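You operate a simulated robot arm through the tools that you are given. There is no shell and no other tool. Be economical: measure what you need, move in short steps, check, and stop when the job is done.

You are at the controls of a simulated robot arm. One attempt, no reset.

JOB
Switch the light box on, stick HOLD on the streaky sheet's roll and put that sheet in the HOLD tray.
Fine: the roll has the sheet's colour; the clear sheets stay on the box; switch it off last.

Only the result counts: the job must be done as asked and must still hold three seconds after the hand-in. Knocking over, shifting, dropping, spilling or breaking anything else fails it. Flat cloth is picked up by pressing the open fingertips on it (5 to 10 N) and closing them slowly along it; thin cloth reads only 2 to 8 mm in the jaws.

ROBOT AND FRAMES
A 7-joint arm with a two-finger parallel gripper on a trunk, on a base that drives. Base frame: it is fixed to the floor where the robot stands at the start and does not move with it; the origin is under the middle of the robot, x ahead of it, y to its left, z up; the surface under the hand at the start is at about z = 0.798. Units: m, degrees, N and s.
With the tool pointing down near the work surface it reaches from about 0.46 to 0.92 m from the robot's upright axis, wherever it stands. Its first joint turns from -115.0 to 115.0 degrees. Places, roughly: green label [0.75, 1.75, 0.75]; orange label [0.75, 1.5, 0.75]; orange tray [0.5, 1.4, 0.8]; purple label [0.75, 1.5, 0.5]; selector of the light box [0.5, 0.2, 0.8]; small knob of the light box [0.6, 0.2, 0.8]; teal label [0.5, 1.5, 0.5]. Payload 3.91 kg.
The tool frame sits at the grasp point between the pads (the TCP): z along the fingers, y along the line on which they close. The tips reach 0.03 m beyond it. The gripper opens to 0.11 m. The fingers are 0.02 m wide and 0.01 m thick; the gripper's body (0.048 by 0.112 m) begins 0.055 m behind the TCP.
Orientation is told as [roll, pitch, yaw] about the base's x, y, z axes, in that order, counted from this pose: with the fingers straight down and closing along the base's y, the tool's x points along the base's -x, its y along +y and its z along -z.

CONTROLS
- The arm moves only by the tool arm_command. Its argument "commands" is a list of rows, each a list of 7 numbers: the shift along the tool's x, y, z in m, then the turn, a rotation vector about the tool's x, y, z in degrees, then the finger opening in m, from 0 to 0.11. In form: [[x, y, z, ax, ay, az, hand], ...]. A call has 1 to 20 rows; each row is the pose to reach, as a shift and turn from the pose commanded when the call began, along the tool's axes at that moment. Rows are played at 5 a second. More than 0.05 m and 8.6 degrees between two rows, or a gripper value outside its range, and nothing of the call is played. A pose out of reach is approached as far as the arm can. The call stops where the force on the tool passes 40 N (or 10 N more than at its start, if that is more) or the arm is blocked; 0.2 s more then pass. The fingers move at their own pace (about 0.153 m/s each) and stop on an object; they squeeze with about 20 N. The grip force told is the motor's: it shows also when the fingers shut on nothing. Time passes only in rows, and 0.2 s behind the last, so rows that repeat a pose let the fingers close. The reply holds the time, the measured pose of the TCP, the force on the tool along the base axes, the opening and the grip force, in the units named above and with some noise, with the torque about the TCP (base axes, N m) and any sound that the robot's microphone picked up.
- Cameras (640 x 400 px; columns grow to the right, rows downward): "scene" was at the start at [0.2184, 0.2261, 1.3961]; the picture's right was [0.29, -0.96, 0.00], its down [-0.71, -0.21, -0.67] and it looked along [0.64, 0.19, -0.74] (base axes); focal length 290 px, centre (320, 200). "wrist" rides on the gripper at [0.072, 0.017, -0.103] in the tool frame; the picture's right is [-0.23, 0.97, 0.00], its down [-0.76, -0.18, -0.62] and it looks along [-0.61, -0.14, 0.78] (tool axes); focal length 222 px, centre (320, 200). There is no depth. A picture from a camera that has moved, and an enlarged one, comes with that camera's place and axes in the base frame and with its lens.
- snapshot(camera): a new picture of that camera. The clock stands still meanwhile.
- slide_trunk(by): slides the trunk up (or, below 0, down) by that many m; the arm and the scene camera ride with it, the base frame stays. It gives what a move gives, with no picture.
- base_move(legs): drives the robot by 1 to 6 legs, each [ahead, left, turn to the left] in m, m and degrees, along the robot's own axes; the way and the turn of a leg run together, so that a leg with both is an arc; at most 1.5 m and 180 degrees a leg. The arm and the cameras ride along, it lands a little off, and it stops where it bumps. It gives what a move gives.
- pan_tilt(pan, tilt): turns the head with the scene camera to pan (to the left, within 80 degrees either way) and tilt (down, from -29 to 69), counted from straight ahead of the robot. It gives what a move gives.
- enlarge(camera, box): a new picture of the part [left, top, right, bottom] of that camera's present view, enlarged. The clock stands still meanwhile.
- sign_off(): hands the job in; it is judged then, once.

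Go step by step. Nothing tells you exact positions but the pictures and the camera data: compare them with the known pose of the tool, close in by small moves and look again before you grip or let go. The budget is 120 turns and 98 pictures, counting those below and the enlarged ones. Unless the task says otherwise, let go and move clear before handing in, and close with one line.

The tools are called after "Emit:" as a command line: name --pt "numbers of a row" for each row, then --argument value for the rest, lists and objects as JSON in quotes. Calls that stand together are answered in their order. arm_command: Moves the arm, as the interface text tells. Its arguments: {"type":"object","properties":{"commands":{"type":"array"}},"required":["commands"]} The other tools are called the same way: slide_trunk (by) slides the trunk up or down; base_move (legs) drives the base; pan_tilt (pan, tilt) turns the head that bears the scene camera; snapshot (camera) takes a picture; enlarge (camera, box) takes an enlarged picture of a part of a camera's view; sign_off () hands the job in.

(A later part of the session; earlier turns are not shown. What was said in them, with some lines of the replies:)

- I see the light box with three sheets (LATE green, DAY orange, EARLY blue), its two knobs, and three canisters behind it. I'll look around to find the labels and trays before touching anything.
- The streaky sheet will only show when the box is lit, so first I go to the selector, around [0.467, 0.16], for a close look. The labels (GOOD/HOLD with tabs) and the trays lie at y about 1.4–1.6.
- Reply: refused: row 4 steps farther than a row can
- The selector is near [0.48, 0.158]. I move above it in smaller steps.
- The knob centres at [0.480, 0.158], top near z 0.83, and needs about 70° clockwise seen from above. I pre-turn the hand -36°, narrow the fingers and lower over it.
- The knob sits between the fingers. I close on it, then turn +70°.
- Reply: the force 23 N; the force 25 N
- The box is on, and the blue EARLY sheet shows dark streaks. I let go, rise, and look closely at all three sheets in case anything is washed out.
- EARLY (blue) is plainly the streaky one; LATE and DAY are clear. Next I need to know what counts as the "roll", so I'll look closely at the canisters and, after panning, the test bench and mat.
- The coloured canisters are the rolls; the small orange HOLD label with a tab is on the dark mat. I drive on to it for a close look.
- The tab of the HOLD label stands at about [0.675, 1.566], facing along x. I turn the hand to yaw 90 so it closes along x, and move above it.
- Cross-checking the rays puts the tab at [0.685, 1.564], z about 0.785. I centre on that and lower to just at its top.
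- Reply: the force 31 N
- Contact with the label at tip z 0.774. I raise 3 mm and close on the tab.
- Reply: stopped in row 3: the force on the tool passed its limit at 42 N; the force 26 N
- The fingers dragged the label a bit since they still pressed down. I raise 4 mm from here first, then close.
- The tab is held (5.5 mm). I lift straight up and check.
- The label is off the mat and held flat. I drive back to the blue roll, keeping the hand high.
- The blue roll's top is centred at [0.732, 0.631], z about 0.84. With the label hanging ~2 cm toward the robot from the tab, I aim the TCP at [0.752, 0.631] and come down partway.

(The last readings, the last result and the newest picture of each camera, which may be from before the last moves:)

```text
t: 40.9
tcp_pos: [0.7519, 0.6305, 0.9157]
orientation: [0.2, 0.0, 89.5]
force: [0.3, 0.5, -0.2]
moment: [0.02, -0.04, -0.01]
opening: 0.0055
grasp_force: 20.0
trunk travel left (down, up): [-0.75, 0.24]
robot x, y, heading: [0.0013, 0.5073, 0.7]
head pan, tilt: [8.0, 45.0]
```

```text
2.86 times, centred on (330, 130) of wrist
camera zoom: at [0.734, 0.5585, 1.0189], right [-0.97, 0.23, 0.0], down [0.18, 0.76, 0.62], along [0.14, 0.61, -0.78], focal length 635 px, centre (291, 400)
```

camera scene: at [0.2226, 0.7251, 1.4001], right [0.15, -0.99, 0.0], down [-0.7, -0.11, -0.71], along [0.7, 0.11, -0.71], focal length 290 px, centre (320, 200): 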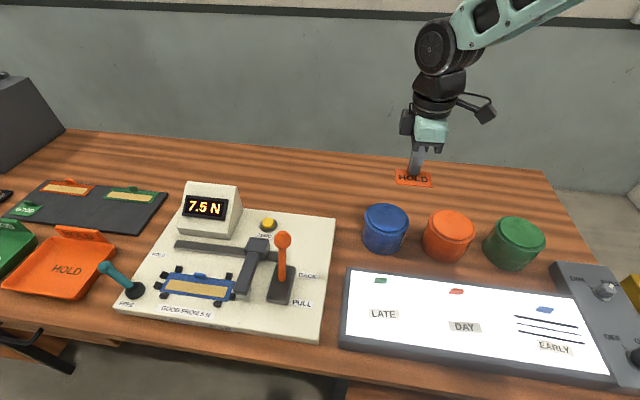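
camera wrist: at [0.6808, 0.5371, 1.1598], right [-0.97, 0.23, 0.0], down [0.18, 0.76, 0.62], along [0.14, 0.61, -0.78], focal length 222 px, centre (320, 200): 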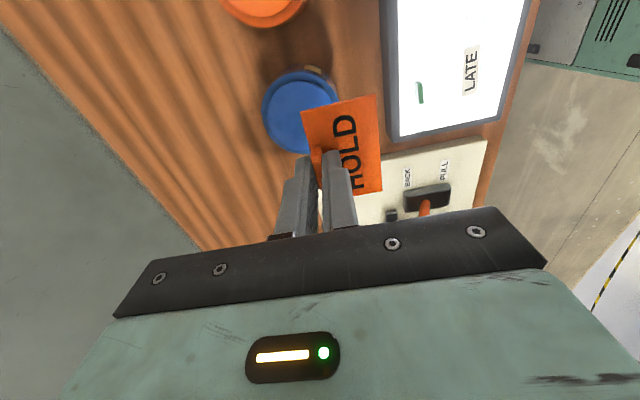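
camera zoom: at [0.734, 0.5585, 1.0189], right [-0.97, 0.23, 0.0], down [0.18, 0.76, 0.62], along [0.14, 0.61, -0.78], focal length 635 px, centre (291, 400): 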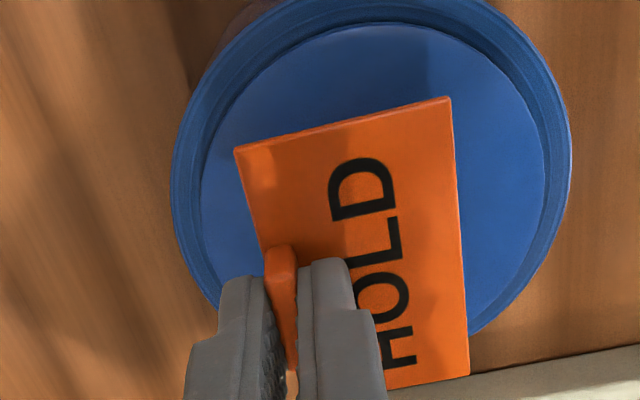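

Alignment is good within a few mm. I lower onto the lid and press lightly.

Emit:
arm_command --pt "-0.003 0.004 0.01 0 0 0 0.0" --pt "-0.003 0.004 0.02 0 0 0 0.0" --pt "-0.003 0.004 0.028 0 0 0 0.0" --pt "-0.003 0.004 0.033 0 0 0 0.0" --pt "-0.003 0.004 0.036 0 0 0 0.0" --pt "-0.003 0.004 0.036 0 0 0 0.0"

Emit:
enlarge --camera "scene" --box '[340, 160, 480, 270]'

```text
t: 42.5
tcp_pos: [0.7472, 0.634, 0.8833]
orientation: [0.0, -0.1, 89.6]
force: [-10.2, -4.7, 21.5]
moment: [-0.2, 0.42, 0.1]
opening: 0.0057
grasp_force: 20.4
trunk travel left (down, up): [-0.75, 0.24]
robot x, y, heading: [0.0034, 0.5092, 0.6]
head pan, tilt: [8.0, 45.0]
stopped in row 6: the force on the tool passed its limit at 41 N (the readings are from after the stop); the commanded pose is now the measured one
```

```text
3.64 times, centred on (410, 215) of scene
camera zoom: at [0.2211, 0.7247, 1.4002], right [0.15, -0.99, 0.0], down [-0.7, -0.11, -0.71], along [0.7, 0.11, -0.71], focal length 1054 px, centre (-7, 146)
```

zoom: 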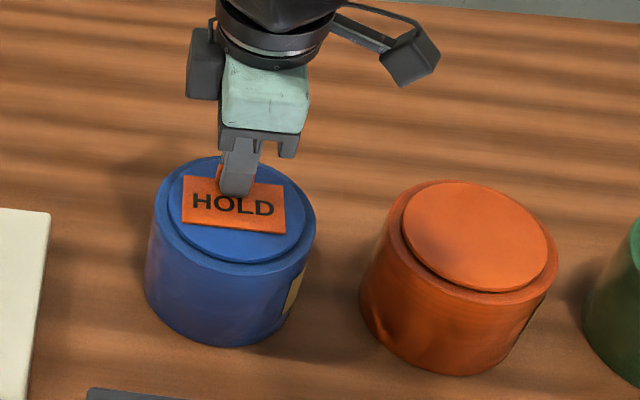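

The label sits flat and pressed (41 N) on the blue roll, which has not moved. I ease off, open and rise.

Emit:
arm_command --pt "0 0 -0.0005 0 0 0 0.0" --pt "0 0 -0.0005 0 0 0 0.015" --pt "0 0 -0.0005 0 0 0 0.03" --pt "0 0 -0.0005 0 0 0 0.03"

Emit:
arm_command --pt "0 0 -0.01 0 0 0 0.03" --pt "0 0 -0.03 0 0 0 0.03" --pt "0 0 -0.06 0 0 0 0.03" --pt "0 0 -0.1 0 0 0 0.05" --pt "0 0 -0.14 0 0 0 0.05" --pt "0 0 -0.17 0 0 0 0.05" --pt "0 0 -0.17 0 0 0 0.05"

Emit:
enlarge --camera "scene" --box '[320, 170, 540, 290]'

Emit:
snapshot --camera "wrist"

```text
t: 43.5
tcp_pos: [0.7512, 0.6345, 0.8829]
orientation: [-0.2, -0.1, 89.6]
force: [11.5, -1.1, 25.5]
moment: [-0.02, 0.09, 0.03]
opening: 0.0243
grasp_force: 0.0
trunk travel left (down, up): [-0.75, 0.24]
robot x, y, heading: [-0.0021, 0.507, 0.7]
head pan, tilt: [8.0, 45.0]
```

```text
t: 45.0
tcp_pos: [0.7482, 0.6338, 1.0513]
orientation: [0.0, 0.0, 89.6]
force: [0.2, -0.8, -0.1]
moment: [0.03, 0.01, -0.02]
opening: 0.0501
grasp_force: 0.0
trunk travel left (down, up): [-0.75, 0.24]
robot x, y, heading: [-0.0009, 0.5091, 0.6]
head pan, tilt: [8.0, 45.0]
```

```text
2.91 times, centred on (430, 230) of scene
camera zoom: at [0.2226, 0.7251, 1.4002], right [0.15, -0.99, 0.0], down [-0.7, -0.11, -0.71], along [0.7, 0.11, -0.71], focal length 843 px, centre (0, 113)
```

zoom: 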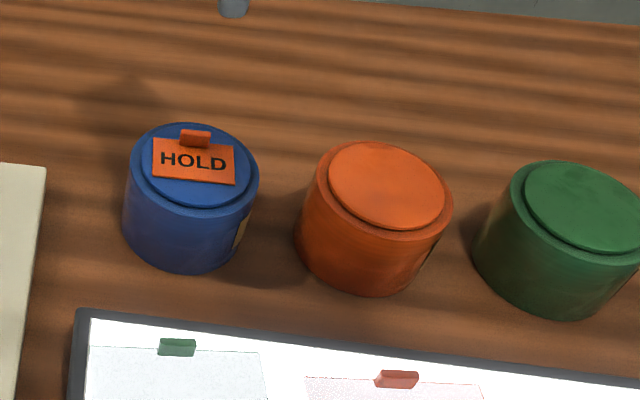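

```text
55 pictures are left
camera wrist: at [0.7306, 0.5623, 1.1553], right [-0.97, 0.23, 0.0], down [0.18, 0.76, 0.62], along [0.14, 0.61, -0.78], focal length 222 px, centre (320, 200)
```

wrist: 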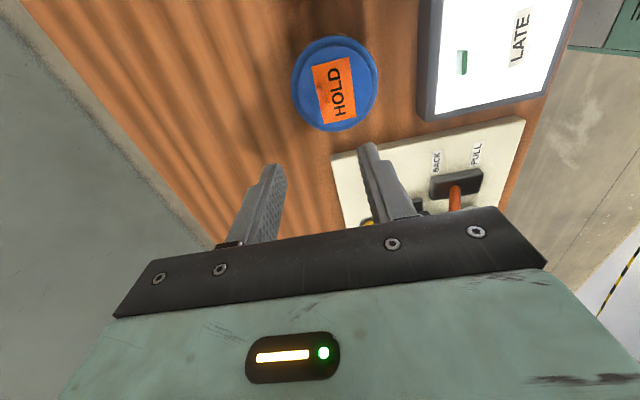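

HOLD is on the blue roll. Next the blue EARLY sheet: its tab stands near [0.553, 0.311] at the far edge. I drive back and move above it.

Emit:
base_move --legs '[[0, -0.32, 0]]'

Emit:
pan_tilt --pan 5 --tilt 52

```text
t: 47.2
tcp_pos: [0.7523, 0.3113, 1.0513]
orientation: [-0.1, 0.1, 89.5]
force: [-0.3, 0.4, 0.2]
moment: [-0.01, 0.02, -0.03]
opening: 0.0502
grasp_force: 0.1
trunk travel left (down, up): [-0.75, 0.24]
robot x, y, heading: [0.0026, 0.1882, 0.1]
head pan, tilt: [8.0, 45.0]
```

```text
t: 47.9
tcp_pos: [0.7521, 0.3107, 1.0498]
orientation: [0.0, 0.0, 89.4]
force: [0.9, -0.4, 0.3]
moment: [-0.02, 0.0, 0.01]
opening: 0.05
grasp_force: 0.1
trunk travel left (down, up): [-0.75, 0.24]
robot x, y, heading: [0.0034, 0.1887, 0.5]
head pan, tilt: [5.0, 52.0]
```

Emit:
arm_command --pt "0 0.04 0 0 0 0 0.05" --pt "0 0.08 0.01 0 0 0 0.05" --pt "0 0.12 0.03 0 0 0 0.05" --pt "0 0.16 0.05 0 0 0 0.05" --pt "0 0.195 0.08 0 0 0 0.05" --pt "0 0.199 0.12 0 0 0 0.05" --pt "0 0.199 0.12 0 0 0 0.05"

Emit:
enlarge --camera "wrist" --box '[200, 30, 440, 180]'

Emit:
enlarge --camera "scene" --box '[180, 190, 380, 320]'

```text
t: 49.5
tcp_pos: [0.5513, 0.3114, 0.9312]
orientation: [-0.1, 0.1, 89.4]
force: [0.0, -1.0, -0.3]
moment: [-0.01, 0.02, 0.01]
opening: 0.0499
grasp_force: 0.0
trunk travel left (down, up): [-0.75, 0.24]
robot x, y, heading: [0.0058, 0.1908, 0.6]
head pan, tilt: [5.0, 52.0]
```

```text
2.67 times, centred on (320, 105) of wrist
camera zoom: at [0.5336, 0.24, 1.0352], right [-0.97, 0.24, 0.0], down [0.19, 0.76, 0.62], along [0.15, 0.61, -0.78], focal length 592 px, centre (320, 453)
```

zoom: 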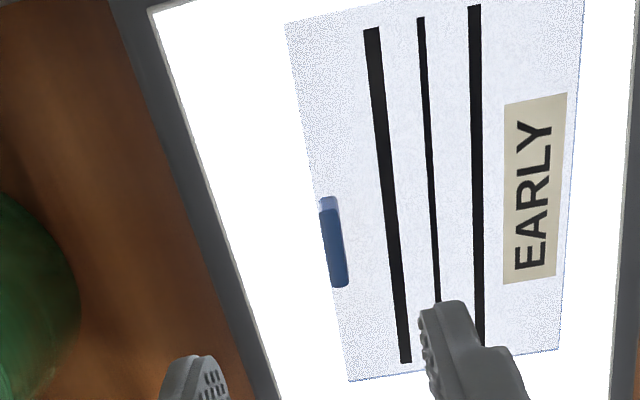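

```text
3.08 times, centred on (280, 255) of scene
camera zoom: at [0.2203, 0.3986, 1.3906], right [0.09, -1.0, 0.0], down [-0.78, -0.07, -0.62], along [0.61, 0.06, -0.79], focal length 891 px, centre (443, 31)
```

zoom: 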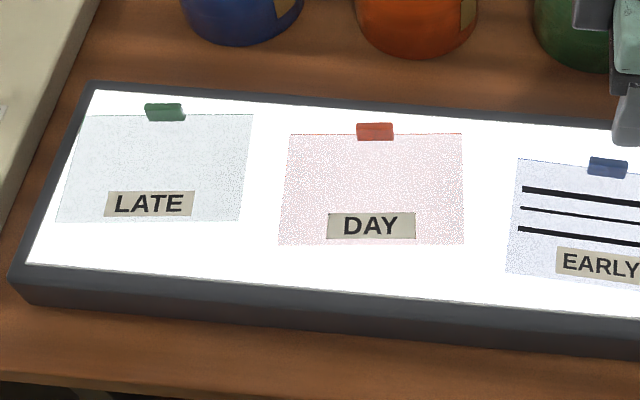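

Emit:
arm_command --pt "-0.001 0.003 0.03 0 0 0 0.045" --pt "-0.002 0.003 0.06 0 0 0 0.045" --pt "-0.002 0.003 0.075 0 0 0 0.045" --pt "-0.002 0.003 0.075 0 0 0 0.045"

Emit:
enlarge --camera "wrist" --box '[200, 60, 440, 210]'

Emit:
enlarge --camera "scene" --box '[310, 200, 430, 280]'

```text
t: 50.5
tcp_pos: [0.5475, 0.3142, 0.8561]
orientation: [-0.1, 0.1, 89.5]
force: [-0.3, -0.1, 0.0]
moment: [0.0, -0.03, 0.0]
opening: 0.045
grasp_force: 0.1
trunk travel left (down, up): [-0.75, 0.24]
robot x, y, heading: [0.0031, 0.1839, 0.1]
head pan, tilt: [5.0, 52.0]
```

```text
2.67 times, centred on (320, 135) of wrist
camera zoom: at [0.5302, 0.2417, 0.9604], right [-0.97, 0.24, 0.0], down [0.19, 0.76, 0.62], along [0.15, 0.61, -0.78], focal length 592 px, centre (320, 373)
```

zoom: 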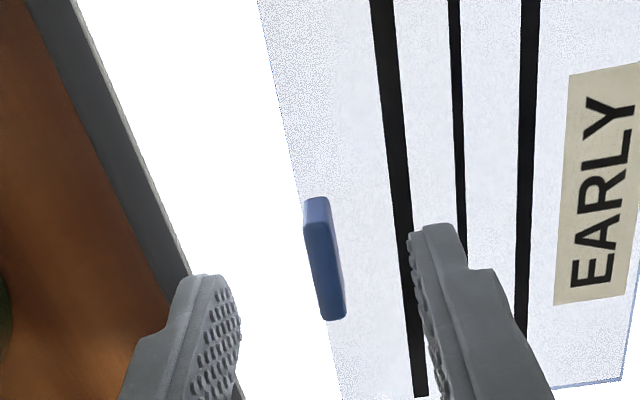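

```text
5.00 times, centred on (370, 240) of scene
camera zoom: at [0.2203, 0.3987, 1.3906], right [0.09, -1.0, 0.0], down [-0.78, -0.07, -0.62], along [0.61, 0.06, -0.79], focal length 1448 px, centre (70, 0)
```

zoom: 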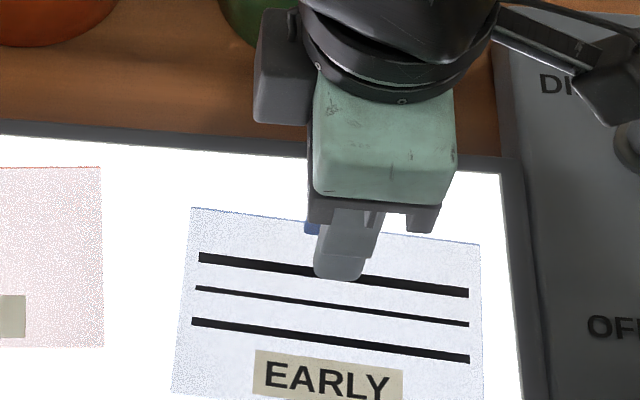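

Emit:
arm_command --pt "-0.002 0 0.008 0 0 0 0.045" --pt "-0.002 0 0.014 0 0 0 0.045" --pt "-0.002 0 0.018 0 0 0 0.045" --pt "-0.002 0 0.018 0 0 0 0.045"

Emit:
enlarge --camera "wrist" --box '[200, 60, 440, 210]'

```text
t: 51.3
tcp_pos: [0.552, 0.3172, 0.8425]
orientation: [-0.2, -0.1, 89.4]
force: [-4.7, -3.9, 29.3]
moment: [-0.12, 0.92, 0.12]
opening: 0.0471
grasp_force: 2.4
trunk travel left (down, up): [-0.75, 0.24]
robot x, y, heading: [0.0026, 0.1857, 0.4]
head pan, tilt: [5.0, 52.0]
stopped in row 4: the force on the tool passed its limit at 48 N (the readings are from after the stop); the commanded pose is now the measured one
```

```text
2.67 times, centred on (320, 135) of wrist
camera zoom: at [0.532, 0.2445, 0.9463], right [-0.97, 0.24, 0.0], down [0.18, 0.76, 0.62], along [0.15, 0.61, -0.78], focal length 592 px, centre (320, 373)
```

zoom: 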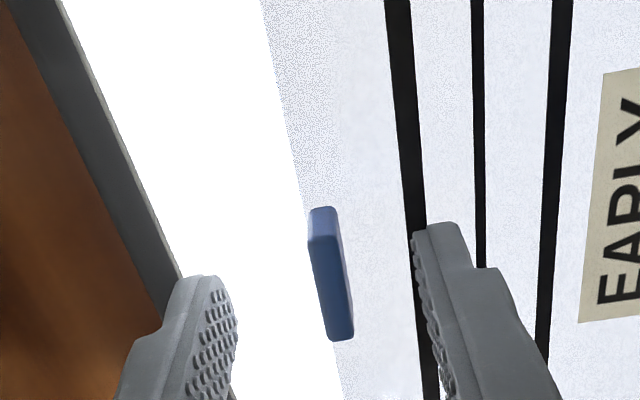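

Contact at tip z 0.812. I raise 4 mm, then close on the tab.

Emit:
arm_command --pt "0 0 -0.003 0 0 0 0.045" --pt "0 0 -0.004 0 0 0 0.045" --pt "0 0 -0.004 0 0 0 0.045"

Emit:
arm_command --pt "0 0 0 0 0 0 0.03" --pt "0 0 0 0 0 0 0.02" --pt "0 0 0 0 0 0 0.01" --pt "0 0 0 0 0 0 0.0" --pt "0 0 0 0 0 0 0.0"

Emit:
enlarge --camera "wrist" --box '[200, 60, 440, 210]'

```text
t: 52.1
tcp_pos: [0.5514, 0.3175, 0.8439]
orientation: [0.0, -0.1, 89.4]
force: [-0.2, 0.0, 0.1]
moment: [-0.02, 0.0, -0.02]
opening: 0.0449
grasp_force: 0.0
trunk travel left (down, up): [-0.75, 0.24]
robot x, y, heading: [0.002, 0.1863, 0.1]
head pan, tilt: [5.0, 52.0]
```

```text
t: 53.3
tcp_pos: [0.5516, 0.3175, 0.8442]
orientation: [0.0, -0.1, 89.4]
force: [-0.1, -0.8, -0.5]
moment: [0.01, 0.03, -0.02]
opening: 0.0058
grasp_force: 20.3
trunk travel left (down, up): [-0.75, 0.24]
robot x, y, heading: [0.0065, 0.1889, 0.1]
head pan, tilt: [5.0, 52.0]
```

```text
2.67 times, centred on (320, 135) of wrist
camera zoom: at [0.5324, 0.2453, 0.9486], right [-0.97, 0.24, 0.0], down [0.18, 0.76, 0.62], along [0.15, 0.61, -0.78], focal length 592 px, centre (320, 373)
```

zoom: 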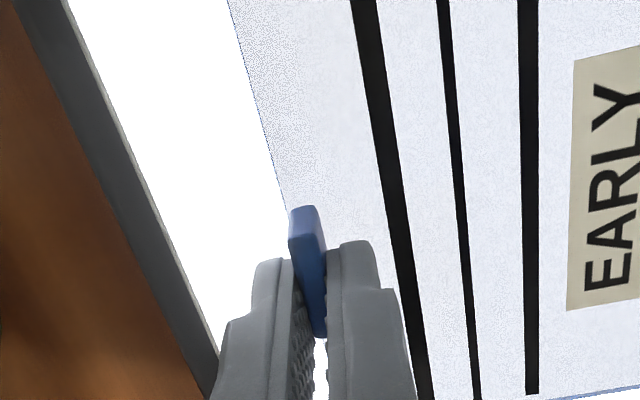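

Held at 5.8 mm. I lift straight up and check that only this sheet comes along.

Emit:
arm_command --pt "0 0 -0.01 0 0 0 0.0" --pt "0 0 -0.03 0 0 0 0.0" --pt "0 0 -0.06 0 0 0 0.0" --pt "0 0 -0.1 0 0 0 0.0" --pt "0 0 -0.14 0 0 0 0.0" --pt "0 0 -0.18 0 0 0 0.0" --pt "0 0 -0.21 0 0 0 0.0" --pt "0 0 -0.21 0 0 0 0.0"

Emit:
snapshot --camera "wrist"

Emit:
snapshot --camera "scene"

```text
t: 55.1
tcp_pos: [0.5527, 0.3171, 1.055]
orientation: [-0.1, 0.0, 89.4]
force: [0.5, -0.4, -0.4]
moment: [-0.03, -0.04, -0.03]
opening: 0.0057
grasp_force: 19.7
trunk travel left (down, up): [-0.75, 0.24]
robot x, y, heading: [0.0066, 0.1846, 0.3]
head pan, tilt: [5.0, 52.0]
```

```text
48 pictures are left
camera wrist: at [0.5334, 0.245, 1.1593], right [-0.97, 0.24, 0.0], down [0.18, 0.76, 0.62], along [0.15, 0.61, -0.78], focal length 222 px, centre (320, 200)
```

wrist: 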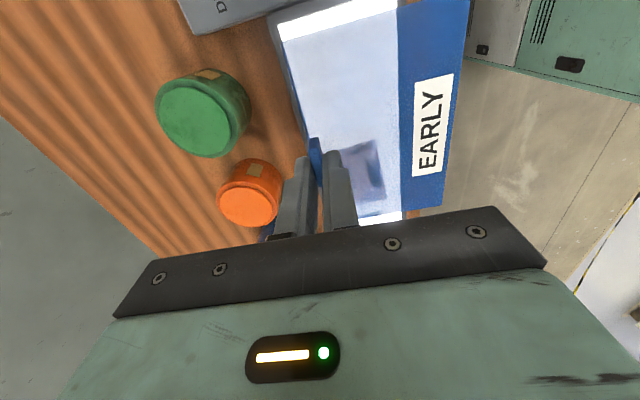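

```text
47 pictures are left
camera scene: at [0.2204, 0.3987, 1.3906], right [0.09, -1.0, 0.0], down [-0.78, -0.07, -0.62], along [0.61, 0.06, -0.79], focal length 290 px, centre (320, 200)
```

scene: 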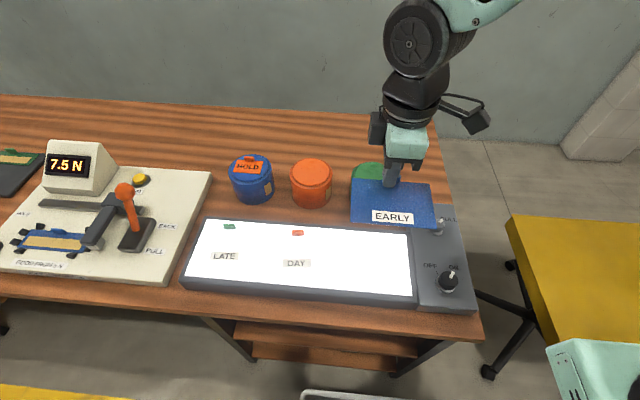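

The streaky sheet is free and the other two stayed put. I drive to the HOLD tray, centre about [0.52, 1.38].

Emit:
base_move --legs '[[0, 1.06, 0]]'

Emit:
snapshot --camera "wrist"

Emit:
snapshot --camera "scene"

```text
t: 60.6
tcp_pos: [0.5567, 1.3769, 1.0543]
orientation: [-0.1, -0.1, 88.6]
force: [0.3, -0.8, -0.5]
moment: [0.03, 0.0, 0.0]
opening: 0.0058
grasp_force: 19.9
trunk travel left (down, up): [-0.75, 0.24]
robot x, y, heading: [0.0063, 1.2546, -0.4]
head pan, tilt: [5.0, 52.0]
```

```text
46 pictures are left
camera wrist: at [0.5356, 1.3044, 1.159], right [-0.97, 0.25, 0.0], down [0.2, 0.76, 0.62], along [0.16, 0.6, -0.78], focal length 222 px, centre (320, 200)
```

wrist: 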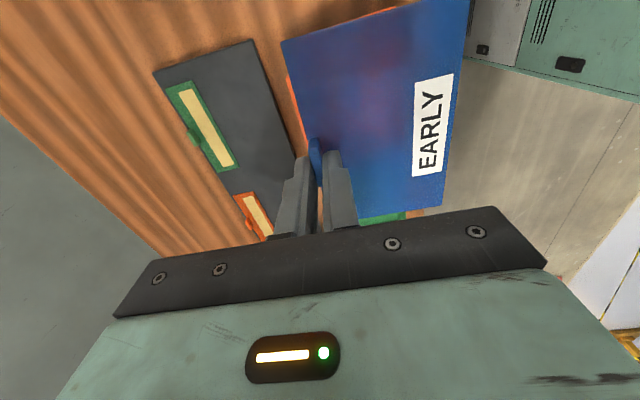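

```text
45 pictures are left
camera scene: at [0.2248, 1.4626, 1.3906], right [0.08, -1.0, 0.0], down [-0.79, -0.06, -0.62], along [0.61, 0.05, -0.79], focal length 290 px, centre (320, 200)
```

scene: 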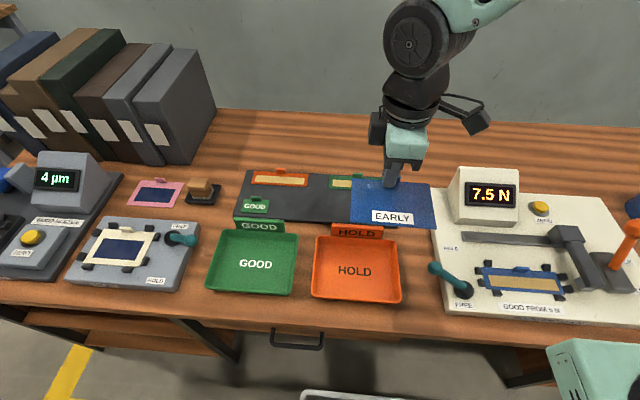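

Emit:
enlarge --camera "scene" --box '[270, 160, 450, 310]'

```text
2.67 times, centred on (360, 235) of scene
camera zoom: at [0.2248, 1.4626, 1.3906], right [0.08, -1.0, 0.0], down [-0.79, -0.06, -0.62], along [0.61, 0.05, -0.79], focal length 773 px, centre (213, 107)
```

zoom: 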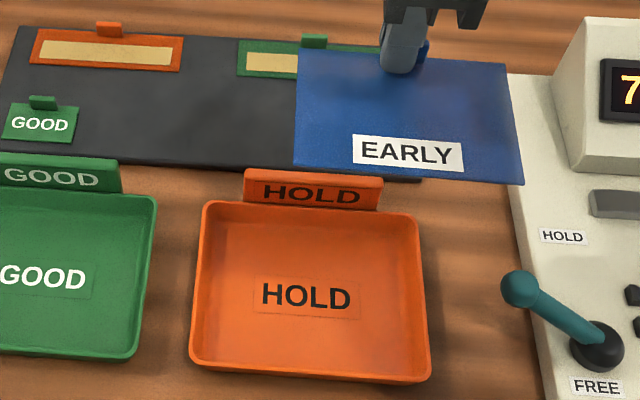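

Tray rim spans x 0.437–0.579, y 1.314–1.496; the sheet is 0.09 × 0.13. I'll bring the TCP to [0.543, 1.412] and come down partway.

Emit:
arm_command --pt "-0.017 0.007 0.02 0 0 0 0.0" --pt "-0.0347 0.0145 0.05 0 0 0 0.0" --pt "-0.0347 0.0145 0.09 0 0 0 0.0" --pt "-0.0347 0.0145 0.13 0 0 0 0.0" --pt "-0.0347 0.0145 0.17 0 0 0 0.0" --pt "-0.0347 0.0145 0.17 0 0 0 0.0"

Emit:
enlarge --camera "scene" --box '[270, 160, 450, 310]'

Emit:
snapshot --camera "wrist"

```text
t: 62.0
tcp_pos: [0.5434, 1.4112, 0.8861]
orientation: [0.0, 0.0, 88.7]
force: [-1.0, -0.5, -0.7]
moment: [0.04, -0.03, 0.01]
opening: 0.0057
grasp_force: 19.4
trunk travel left (down, up): [-0.75, 0.24]
robot x, y, heading: [0.0042, 1.2569, -0.6]
head pan, tilt: [5.0, 52.0]
```

```text
2.67 times, centred on (360, 235) of scene
camera zoom: at [0.2248, 1.4625, 1.3906], right [0.08, -1.0, 0.0], down [-0.79, -0.06, -0.62], along [0.61, 0.05, -0.79], focal length 773 px, centre (213, 107)
```

zoom: 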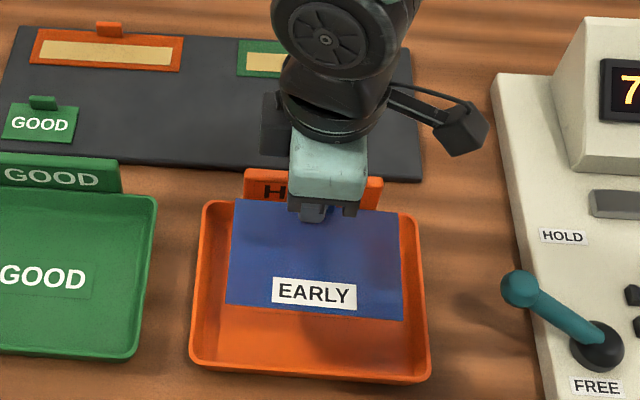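

```text
42 pictures are left
camera wrist: at [0.5236, 1.34, 0.9895], right [-0.97, 0.25, 0.0], down [0.19, 0.76, 0.62], along [0.16, 0.6, -0.78], focal length 222 px, centre (320, 200)
```

wrist: 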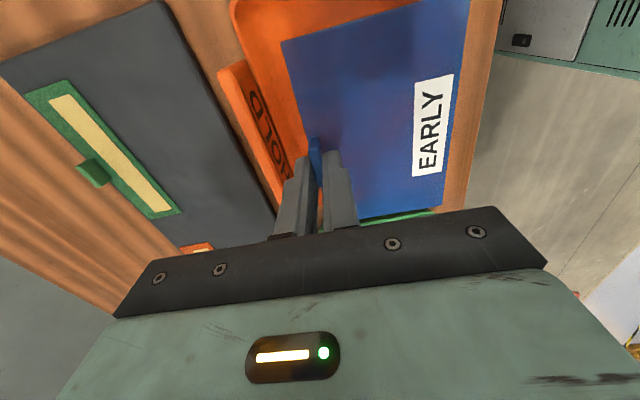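

Well inside the tray on all sides. I lower in small steps to touch the floor.

Emit:
arm_command --pt "0 0 0.02 0 0 0 0.0" --pt "0 0 0.04 0 0 0 0.0" --pt "0 0 0.055 0 0 0 0.0" --pt "0 0 0.065 0 0 0 0.0" --pt "0 0 0.065 0 0 0 0.0"

Emit:
enlarge --camera "scene" --box '[270, 160, 450, 310]'

```text
t: 63.2
tcp_pos: [0.5431, 1.4121, 0.8197]
orientation: [-0.1, 0.0, 88.7]
force: [0.3, -0.2, -0.9]
moment: [-0.02, -0.02, 0.04]
opening: 0.0059
grasp_force: 19.8
trunk travel left (down, up): [-0.75, 0.24]
robot x, y, heading: [0.004, 1.2551, -0.5]
head pan, tilt: [5.0, 52.0]
```

```text
2.67 times, centred on (360, 235) of scene
camera zoom: at [0.2248, 1.4626, 1.3906], right [0.08, -1.0, 0.0], down [-0.79, -0.06, -0.62], along [0.61, 0.05, -0.79], focal length 773 px, centre (213, 107)
```

zoom: 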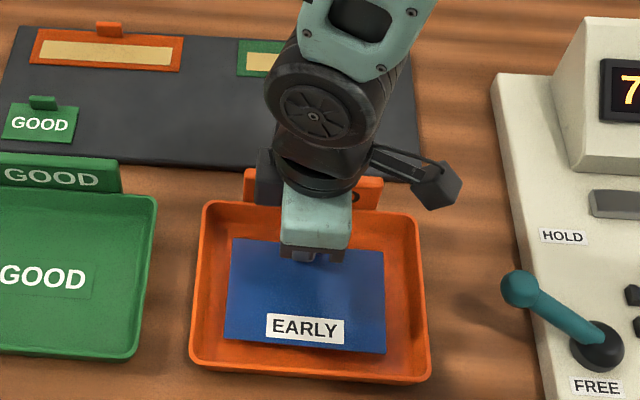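

Emit:
arm_command --pt "0 0 0.003 0 0 0 0.0" --pt "0 0 0.006 0 0 0 0.0" --pt "0 0 0.008 0 0 0 0.0" --pt "0 0 0.008 0 0 0 0.0"

```text
t: 64.2
tcp_pos: [0.5422, 1.4115, 0.8116]
orientation: [-0.1, 0.0, 88.6]
force: [0.3, -0.2, 0.2]
moment: [-0.02, 0.01, -0.02]
opening: 0.0063
grasp_force: 19.6
trunk travel left (down, up): [-0.75, 0.24]
robot x, y, heading: [0.008, 1.2547, -0.3]
head pan, tilt: [5.0, 52.0]
```

Emit:
arm_command --pt "0 0 0.002 0 0 0 0.0" --pt "0 0 0.004 0 0 0 0.0" --pt "0 0 0.006 0 0 0 0.0" --pt "0 0 0.007 0 0 0 0.0"

```text
t: 65.2
tcp_pos: [0.5417, 1.4116, 0.8045]
orientation: [-0.1, -0.1, 88.7]
force: [0.6, -0.3, -0.2]
moment: [0.01, 0.02, 0.0]
opening: 0.006
grasp_force: 20.5
trunk travel left (down, up): [-0.75, 0.24]
robot x, y, heading: [0.0049, 1.2549, -0.6]
head pan, tilt: [5.0, 52.0]
```

Emit:
arm_command --pt "0 0 0.002 0 0 0 0.0" --pt "0 0 0.004 0 0 0 0.0" --pt "0 0 0.006 0 0 0 0.0" --pt "0 0 0.006 0 0 0 0.0"

Emit:
snapshot --camera "wrist"

```text
t: 66.2
tcp_pos: [0.5425, 1.4131, 0.8001]
orientation: [0.0, -0.1, 88.7]
force: [-0.8, -1.5, 10.5]
moment: [-0.06, 0.08, 0.0]
opening: 0.0061
grasp_force: 19.6
trunk travel left (down, up): [-0.75, 0.24]
robot x, y, heading: [0.0042, 1.2523, -0.3]
head pan, tilt: [5.0, 52.0]
```

```text
40 pictures are left
camera wrist: at [0.5227, 1.3403, 0.903], right [-0.97, 0.25, 0.0], down [0.19, 0.76, 0.62], along [0.16, 0.6, -0.78], focal length 222 px, centre (320, 200)
```

wrist: 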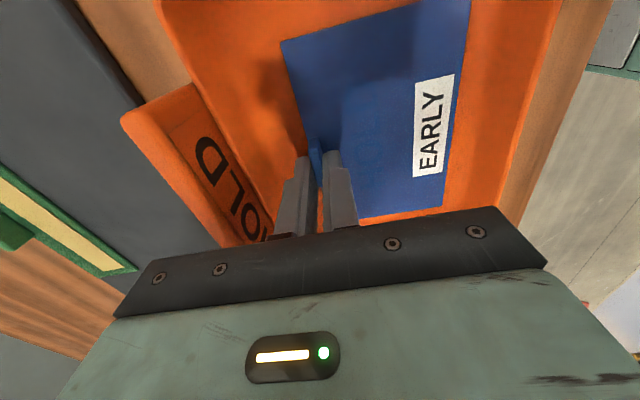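

The sheet rests on the tray floor (10 N), clear of the walls. I open a little and rise.

Emit:
arm_command --pt "0 0 -0.001 0 0 0 0.0" --pt "0 0 -0.001 0 0 0 0.014" --pt "0 0 -0.001 0 0 0 0.022" --pt "0 0 -0.001 0 0 0 0.022" --pt "0 0 -0.02 0 0 0 0.022" --pt "0 0 -0.05 0 0 0 0.022" --pt "0 0 -0.09 0 0 0 0.022" --pt "0 0 -0.13 0 0 0 0.03" --pt "0 0 -0.17 0 0 0 0.05" --pt "0 0 -0.21 0 0 0 0.07" --pt "0 0 -0.25 0 0 0 0.07" --pt "0 0 -0.26 0 0 0 0.07"

Emit:
snapshot --camera "scene"

```text
t: 68.8
tcp_pos: [0.5407, 1.4109, 1.0579]
orientation: [-0.1, 0.0, 88.5]
force: [0.1, 0.6, 0.2]
moment: [0.01, 0.0, 0.01]
opening: 0.0698
grasp_force: 0.1
trunk travel left (down, up): [-0.75, 0.24]
robot x, y, heading: [0.0043, 1.2541, -0.6]
head pan, tilt: [5.0, 52.0]
```

```text
39 pictures are left
camera scene: at [0.2249, 1.4627, 1.3905], right [0.08, -1.0, 0.0], down [-0.79, -0.06, -0.62], along [0.61, 0.05, -0.79], focal length 290 px, centre (320, 200)
```

scene: 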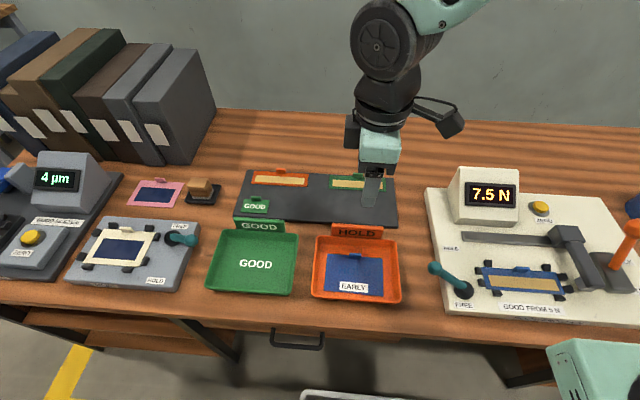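

The sheet lies in the HOLD tray. Now back to the selector to switch the box off last.

Emit:
base_move --legs '[[0, -1.25, 0.5]]'

Emit:
arm_command --pt "0 0 0 0 0 8 0.07" --pt "0 0 0 0 0 16 0.07" --pt "0 0 0 0 0 24 0.07" --pt "0 0 0 0 0 32 0.07" --pt "0 0 0 0 0 40 0.07" --pt "0 0 0 0 0 48 0.07" --pt "0 0 0 0 0 56 0.07" --pt "0 0 0 0 0 64 0.07" --pt "0 0 0 0 0 72 0.07" --pt "0 0 0 0 0 80 0.07" --pt "0 0 0 0 0 88 0.075" --pt "0 0 0 0 0 96 0.075" --pt "0 0 0 0 0 104 0.075" --pt "0 0 0 0 0 112 0.075" --pt "0 0 0 0 0 120 0.075" --pt "0 0 0 0 0 123 0.075" --pt "0 0 0 0 0 123 0.075"

Emit:
snapshot --camera "scene"

Emit:
snapshot --camera "wrist"

```text
t: 75.0
tcp_pos: [0.5409, 0.1778, 1.0582]
orientation: [-0.1, -0.1, 89.9]
force: [-0.2, -0.5, -0.2]
moment: [-0.02, -0.02, 0.03]
opening: 0.07
grasp_force: 0.0
trunk travel left (down, up): [-0.75, 0.24]
robot x, y, heading: [0.0089, 0.0105, 0.4]
head pan, tilt: [5.0, 52.0]
```

```text
t: 78.7
tcp_pos: [0.5405, 0.1769, 1.0569]
orientation: [0.2, -0.1, -33.3]
force: [0.0, -0.6, -0.8]
moment: [-0.04, 0.0, -0.05]
opening: 0.0751
grasp_force: 0.0
trunk travel left (down, up): [-0.75, 0.24]
robot x, y, heading: [0.0037, 0.0116, 0.9]
head pan, tilt: [5.0, 52.0]
```

```text
38 pictures are left
camera scene: at [0.2228, 0.2226, 1.3906], right [0.1, -0.99, 0.0], down [-0.78, -0.08, -0.62], along [0.61, 0.06, -0.79], focal length 290 px, centre (320, 200)
```

scene: 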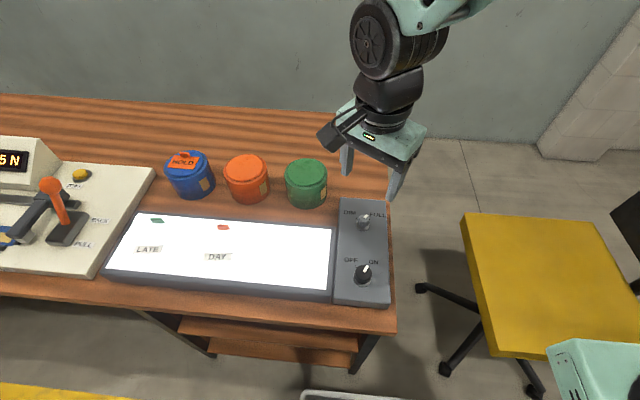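

```text
37 pictures are left
camera wrist: at [0.4884, 0.2317, 1.1612], right [0.72, 0.69, 0.0], down [0.54, -0.57, 0.62], along [0.43, -0.45, -0.78], focal length 222 px, centre (320, 200)
```

wrist: 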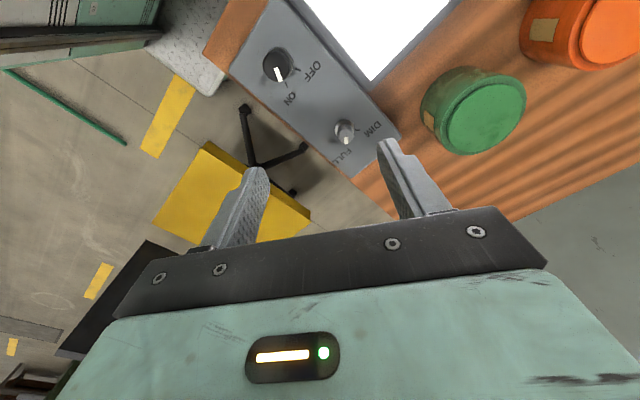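

The knob is confirmed at [0.4805, 0.160]. I move over and down onto it, stopping just above for a check.

Emit:
arm_command --pt "0.02 -0.024 0.0 0 0 0 0.075" --pt "0.04 -0.048 0.01 0 0 0 0.075" --pt "0.04 -0.048 0.05 0 0 0 0.075" --pt "0.04 -0.048 0.09 0 0 0 0.075" --pt "0.04 -0.048 0.13 0 0 0 0.075" --pt "0.04 -0.048 0.16 0 0 0 0.075" --pt "0.04 -0.048 0.16 0 0 0 0.075"

Emit:
snapshot --camera "wrist"

```text
t: 80.2
tcp_pos: [0.4813, 0.1604, 0.8988]
orientation: [0.1, -0.1, -33.2]
force: [-0.7, -0.1, 0.1]
moment: [0.0, 0.02, 0.0]
opening: 0.0752
grasp_force: 0.0
trunk travel left (down, up): [-0.75, 0.24]
robot x, y, heading: [0.0081, 0.0102, 0.6]
head pan, tilt: [5.0, 52.0]
```

```text
36 pictures are left
camera wrist: at [0.4287, 0.2142, 1.0025], right [0.72, 0.69, 0.0], down [0.54, -0.57, 0.62], along [0.43, -0.45, -0.78], focal length 222 px, centre (320, 200)
```

wrist: 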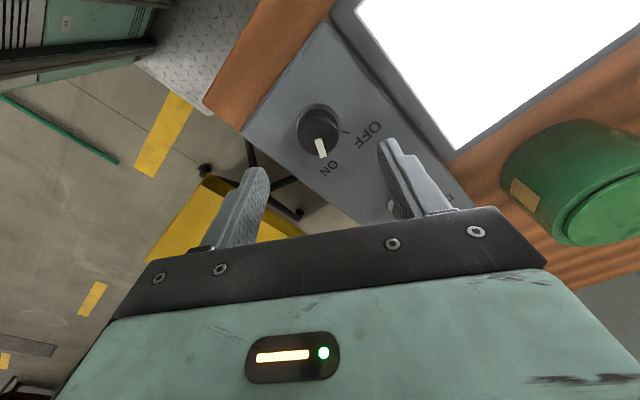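

Centred. I lower, grip, and turn the knob 70° back.

Emit:
arm_command --pt "0 0 0.03 0 0 0 0.075" --pt "0 0 0.05 0 0 0 0.075" --pt "0 0 0.056 0 0 0 0.06" --pt "0 0 0.056 0 0 0 0.05" --pt "0 0 0.056 0 0 0 0.04" --pt "0 0 0.056 0 0 0 0.03" --pt "0 0 0.056 0 0 0 0.02" --pt "0 0 0.056 0 0 0 0.02"

Emit:
arm_command --pt "0 0 0 0 0 -8 0.02" --pt "0 0 0 0 0 -16 0.02" --pt "0 0 0 0 0 -24 0.02" --pt "0 0 0 0 0 -32 0.02" --pt "0 0 0 0 0 -40 0.02" --pt "0 0 0 0 0 -48 0.02" --pt "0 0 0 0 0 -56 0.02" --pt "0 0 0 0 0 -64 0.02" --pt "0 0 0 0 0 -70 0.02" --pt "0 0 0 0 0 -70 0.02"

Emit:
snapshot --camera "wrist"

```text
t: 82.0
tcp_pos: [0.4794, 0.159, 0.8422]
orientation: [0.0, 0.0, -33.2]
force: [-7.0, -11.8, -2.0]
moment: [-0.07, 0.01, -0.01]
opening: 0.0354
grasp_force: 44.8
trunk travel left (down, up): [-0.75, 0.24]
robot x, y, heading: [0.0088, 0.0104, 0.6]
head pan, tilt: [5.0, 52.0]
```

```text
t: 84.2
tcp_pos: [0.483, 0.1624, 0.8415]
orientation: [0.0, -0.4, 36.9]
force: [-3.5, -1.9, 8.8]
moment: [-0.3, -0.24, -0.22]
opening: 0.0354
grasp_force: 44.6
trunk travel left (down, up): [-0.75, 0.24]
robot x, y, heading: [0.0069, 0.0113, 0.6]
head pan, tilt: [5.0, 52.0]
```

```text
35 pictures are left
camera wrist: at [0.4129, 0.1315, 0.9458], right [-0.4, 0.92, 0.0], down [0.71, 0.31, 0.63], along [0.57, 0.25, -0.78], focal length 222 px, centre (320, 200)
```

wrist: 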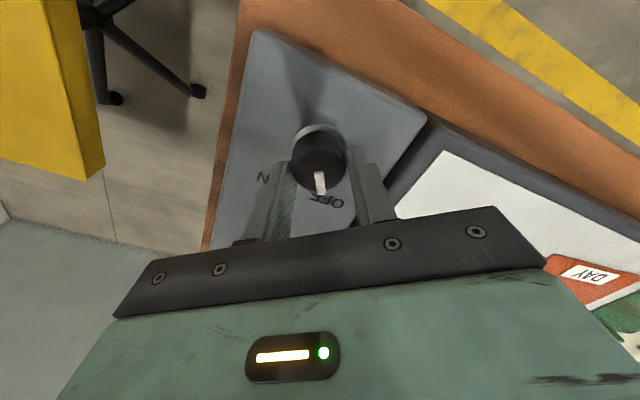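

The box is off. I open, rise and do a last check of everything.

Emit:
arm_command --pt "0 0 0 0 0 0 0.06" --pt "0 0 0 0 0 0 0.075" --pt "0 0 0 0 0 0 0.075" --pt "0 0 -0.04 0 0 0 0.075" --pt "0 0 -0.08 0 0 0 0.075" --pt "0 0 -0.12 0 0 0 0.075" --pt "0 0 -0.16 0 0 0 0.075" --pt "0 0 -0.2 0 0 0 0.075" --pt "0 0 -0.24 0 0 0 0.075" --pt "0 0 -0.24 0 0 0 0.075"

Emit:
enlarge --camera "scene" --box '[80, 130, 400, 320]'

Emit:
pan_tilt --pan 70 --tilt 40

Emit:
enlarge --camera "scene" --box '[240, 50, 480, 250]'

```text
t: 86.5
tcp_pos: [0.4826, 0.1611, 1.0828]
orientation: [0.0, -0.1, 36.8]
force: [0.2, -0.9, 0.5]
moment: [0.02, -0.01, 0.0]
opening: 0.0751
grasp_force: 0.1
trunk travel left (down, up): [-0.75, 0.24]
robot x, y, heading: [0.009, 0.0089, 0.8]
head pan, tilt: [5.0, 52.0]
```

```text
2.00 times, centred on (240, 225) of scene
camera zoom: at [0.2229, 0.2227, 1.3906], right [0.1, -0.99, 0.0], down [-0.78, -0.08, -0.62], along [0.61, 0.06, -0.79], focal length 579 px, centre (480, 150)
```

zoom: 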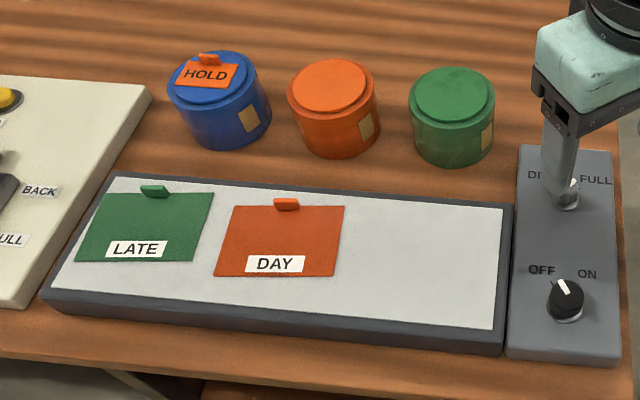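

```text
t: 87.8
tcp_pos: [0.4807, 0.1604, 1.0825]
orientation: [0.1, 0.0, 36.8]
force: [0.2, -0.4, 0.0]
moment: [0.01, 0.02, -0.02]
opening: 0.075
grasp_force: 0.0
trunk travel left (down, up): [-0.75, 0.24]
robot x, y, heading: [0.0075, 0.012, 0.6]
head pan, tilt: [70.0, 40.0]
```

```text
2.00 times, centred on (360, 150) of scene
camera zoom: at [0.1762, 0.2953, 1.4074], right [0.94, -0.33, 0.0], down [-0.21, -0.61, -0.77], along [0.25, 0.72, -0.64], focal length 579 px, centre (240, 300)
```

zoom: 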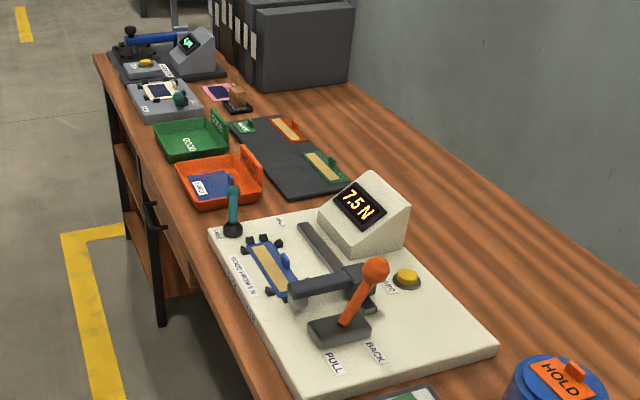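

Everything is as asked: HOLD is on the blue roll, the blue sheet is in the HOLD tray, the two clear sheets are on the box, the switch is at OFF, and the hand is clear. I hand in.

Emit:
sign_off

```text
The job is handed in.
```

The job is done and handed in: the blue EARLY sheet was the streaky one, so HOLD is stuck on the lid of the blue roll and the sheet lies in the HOLD tray. LATE and DAY stayed on the light box, which I switched off last.
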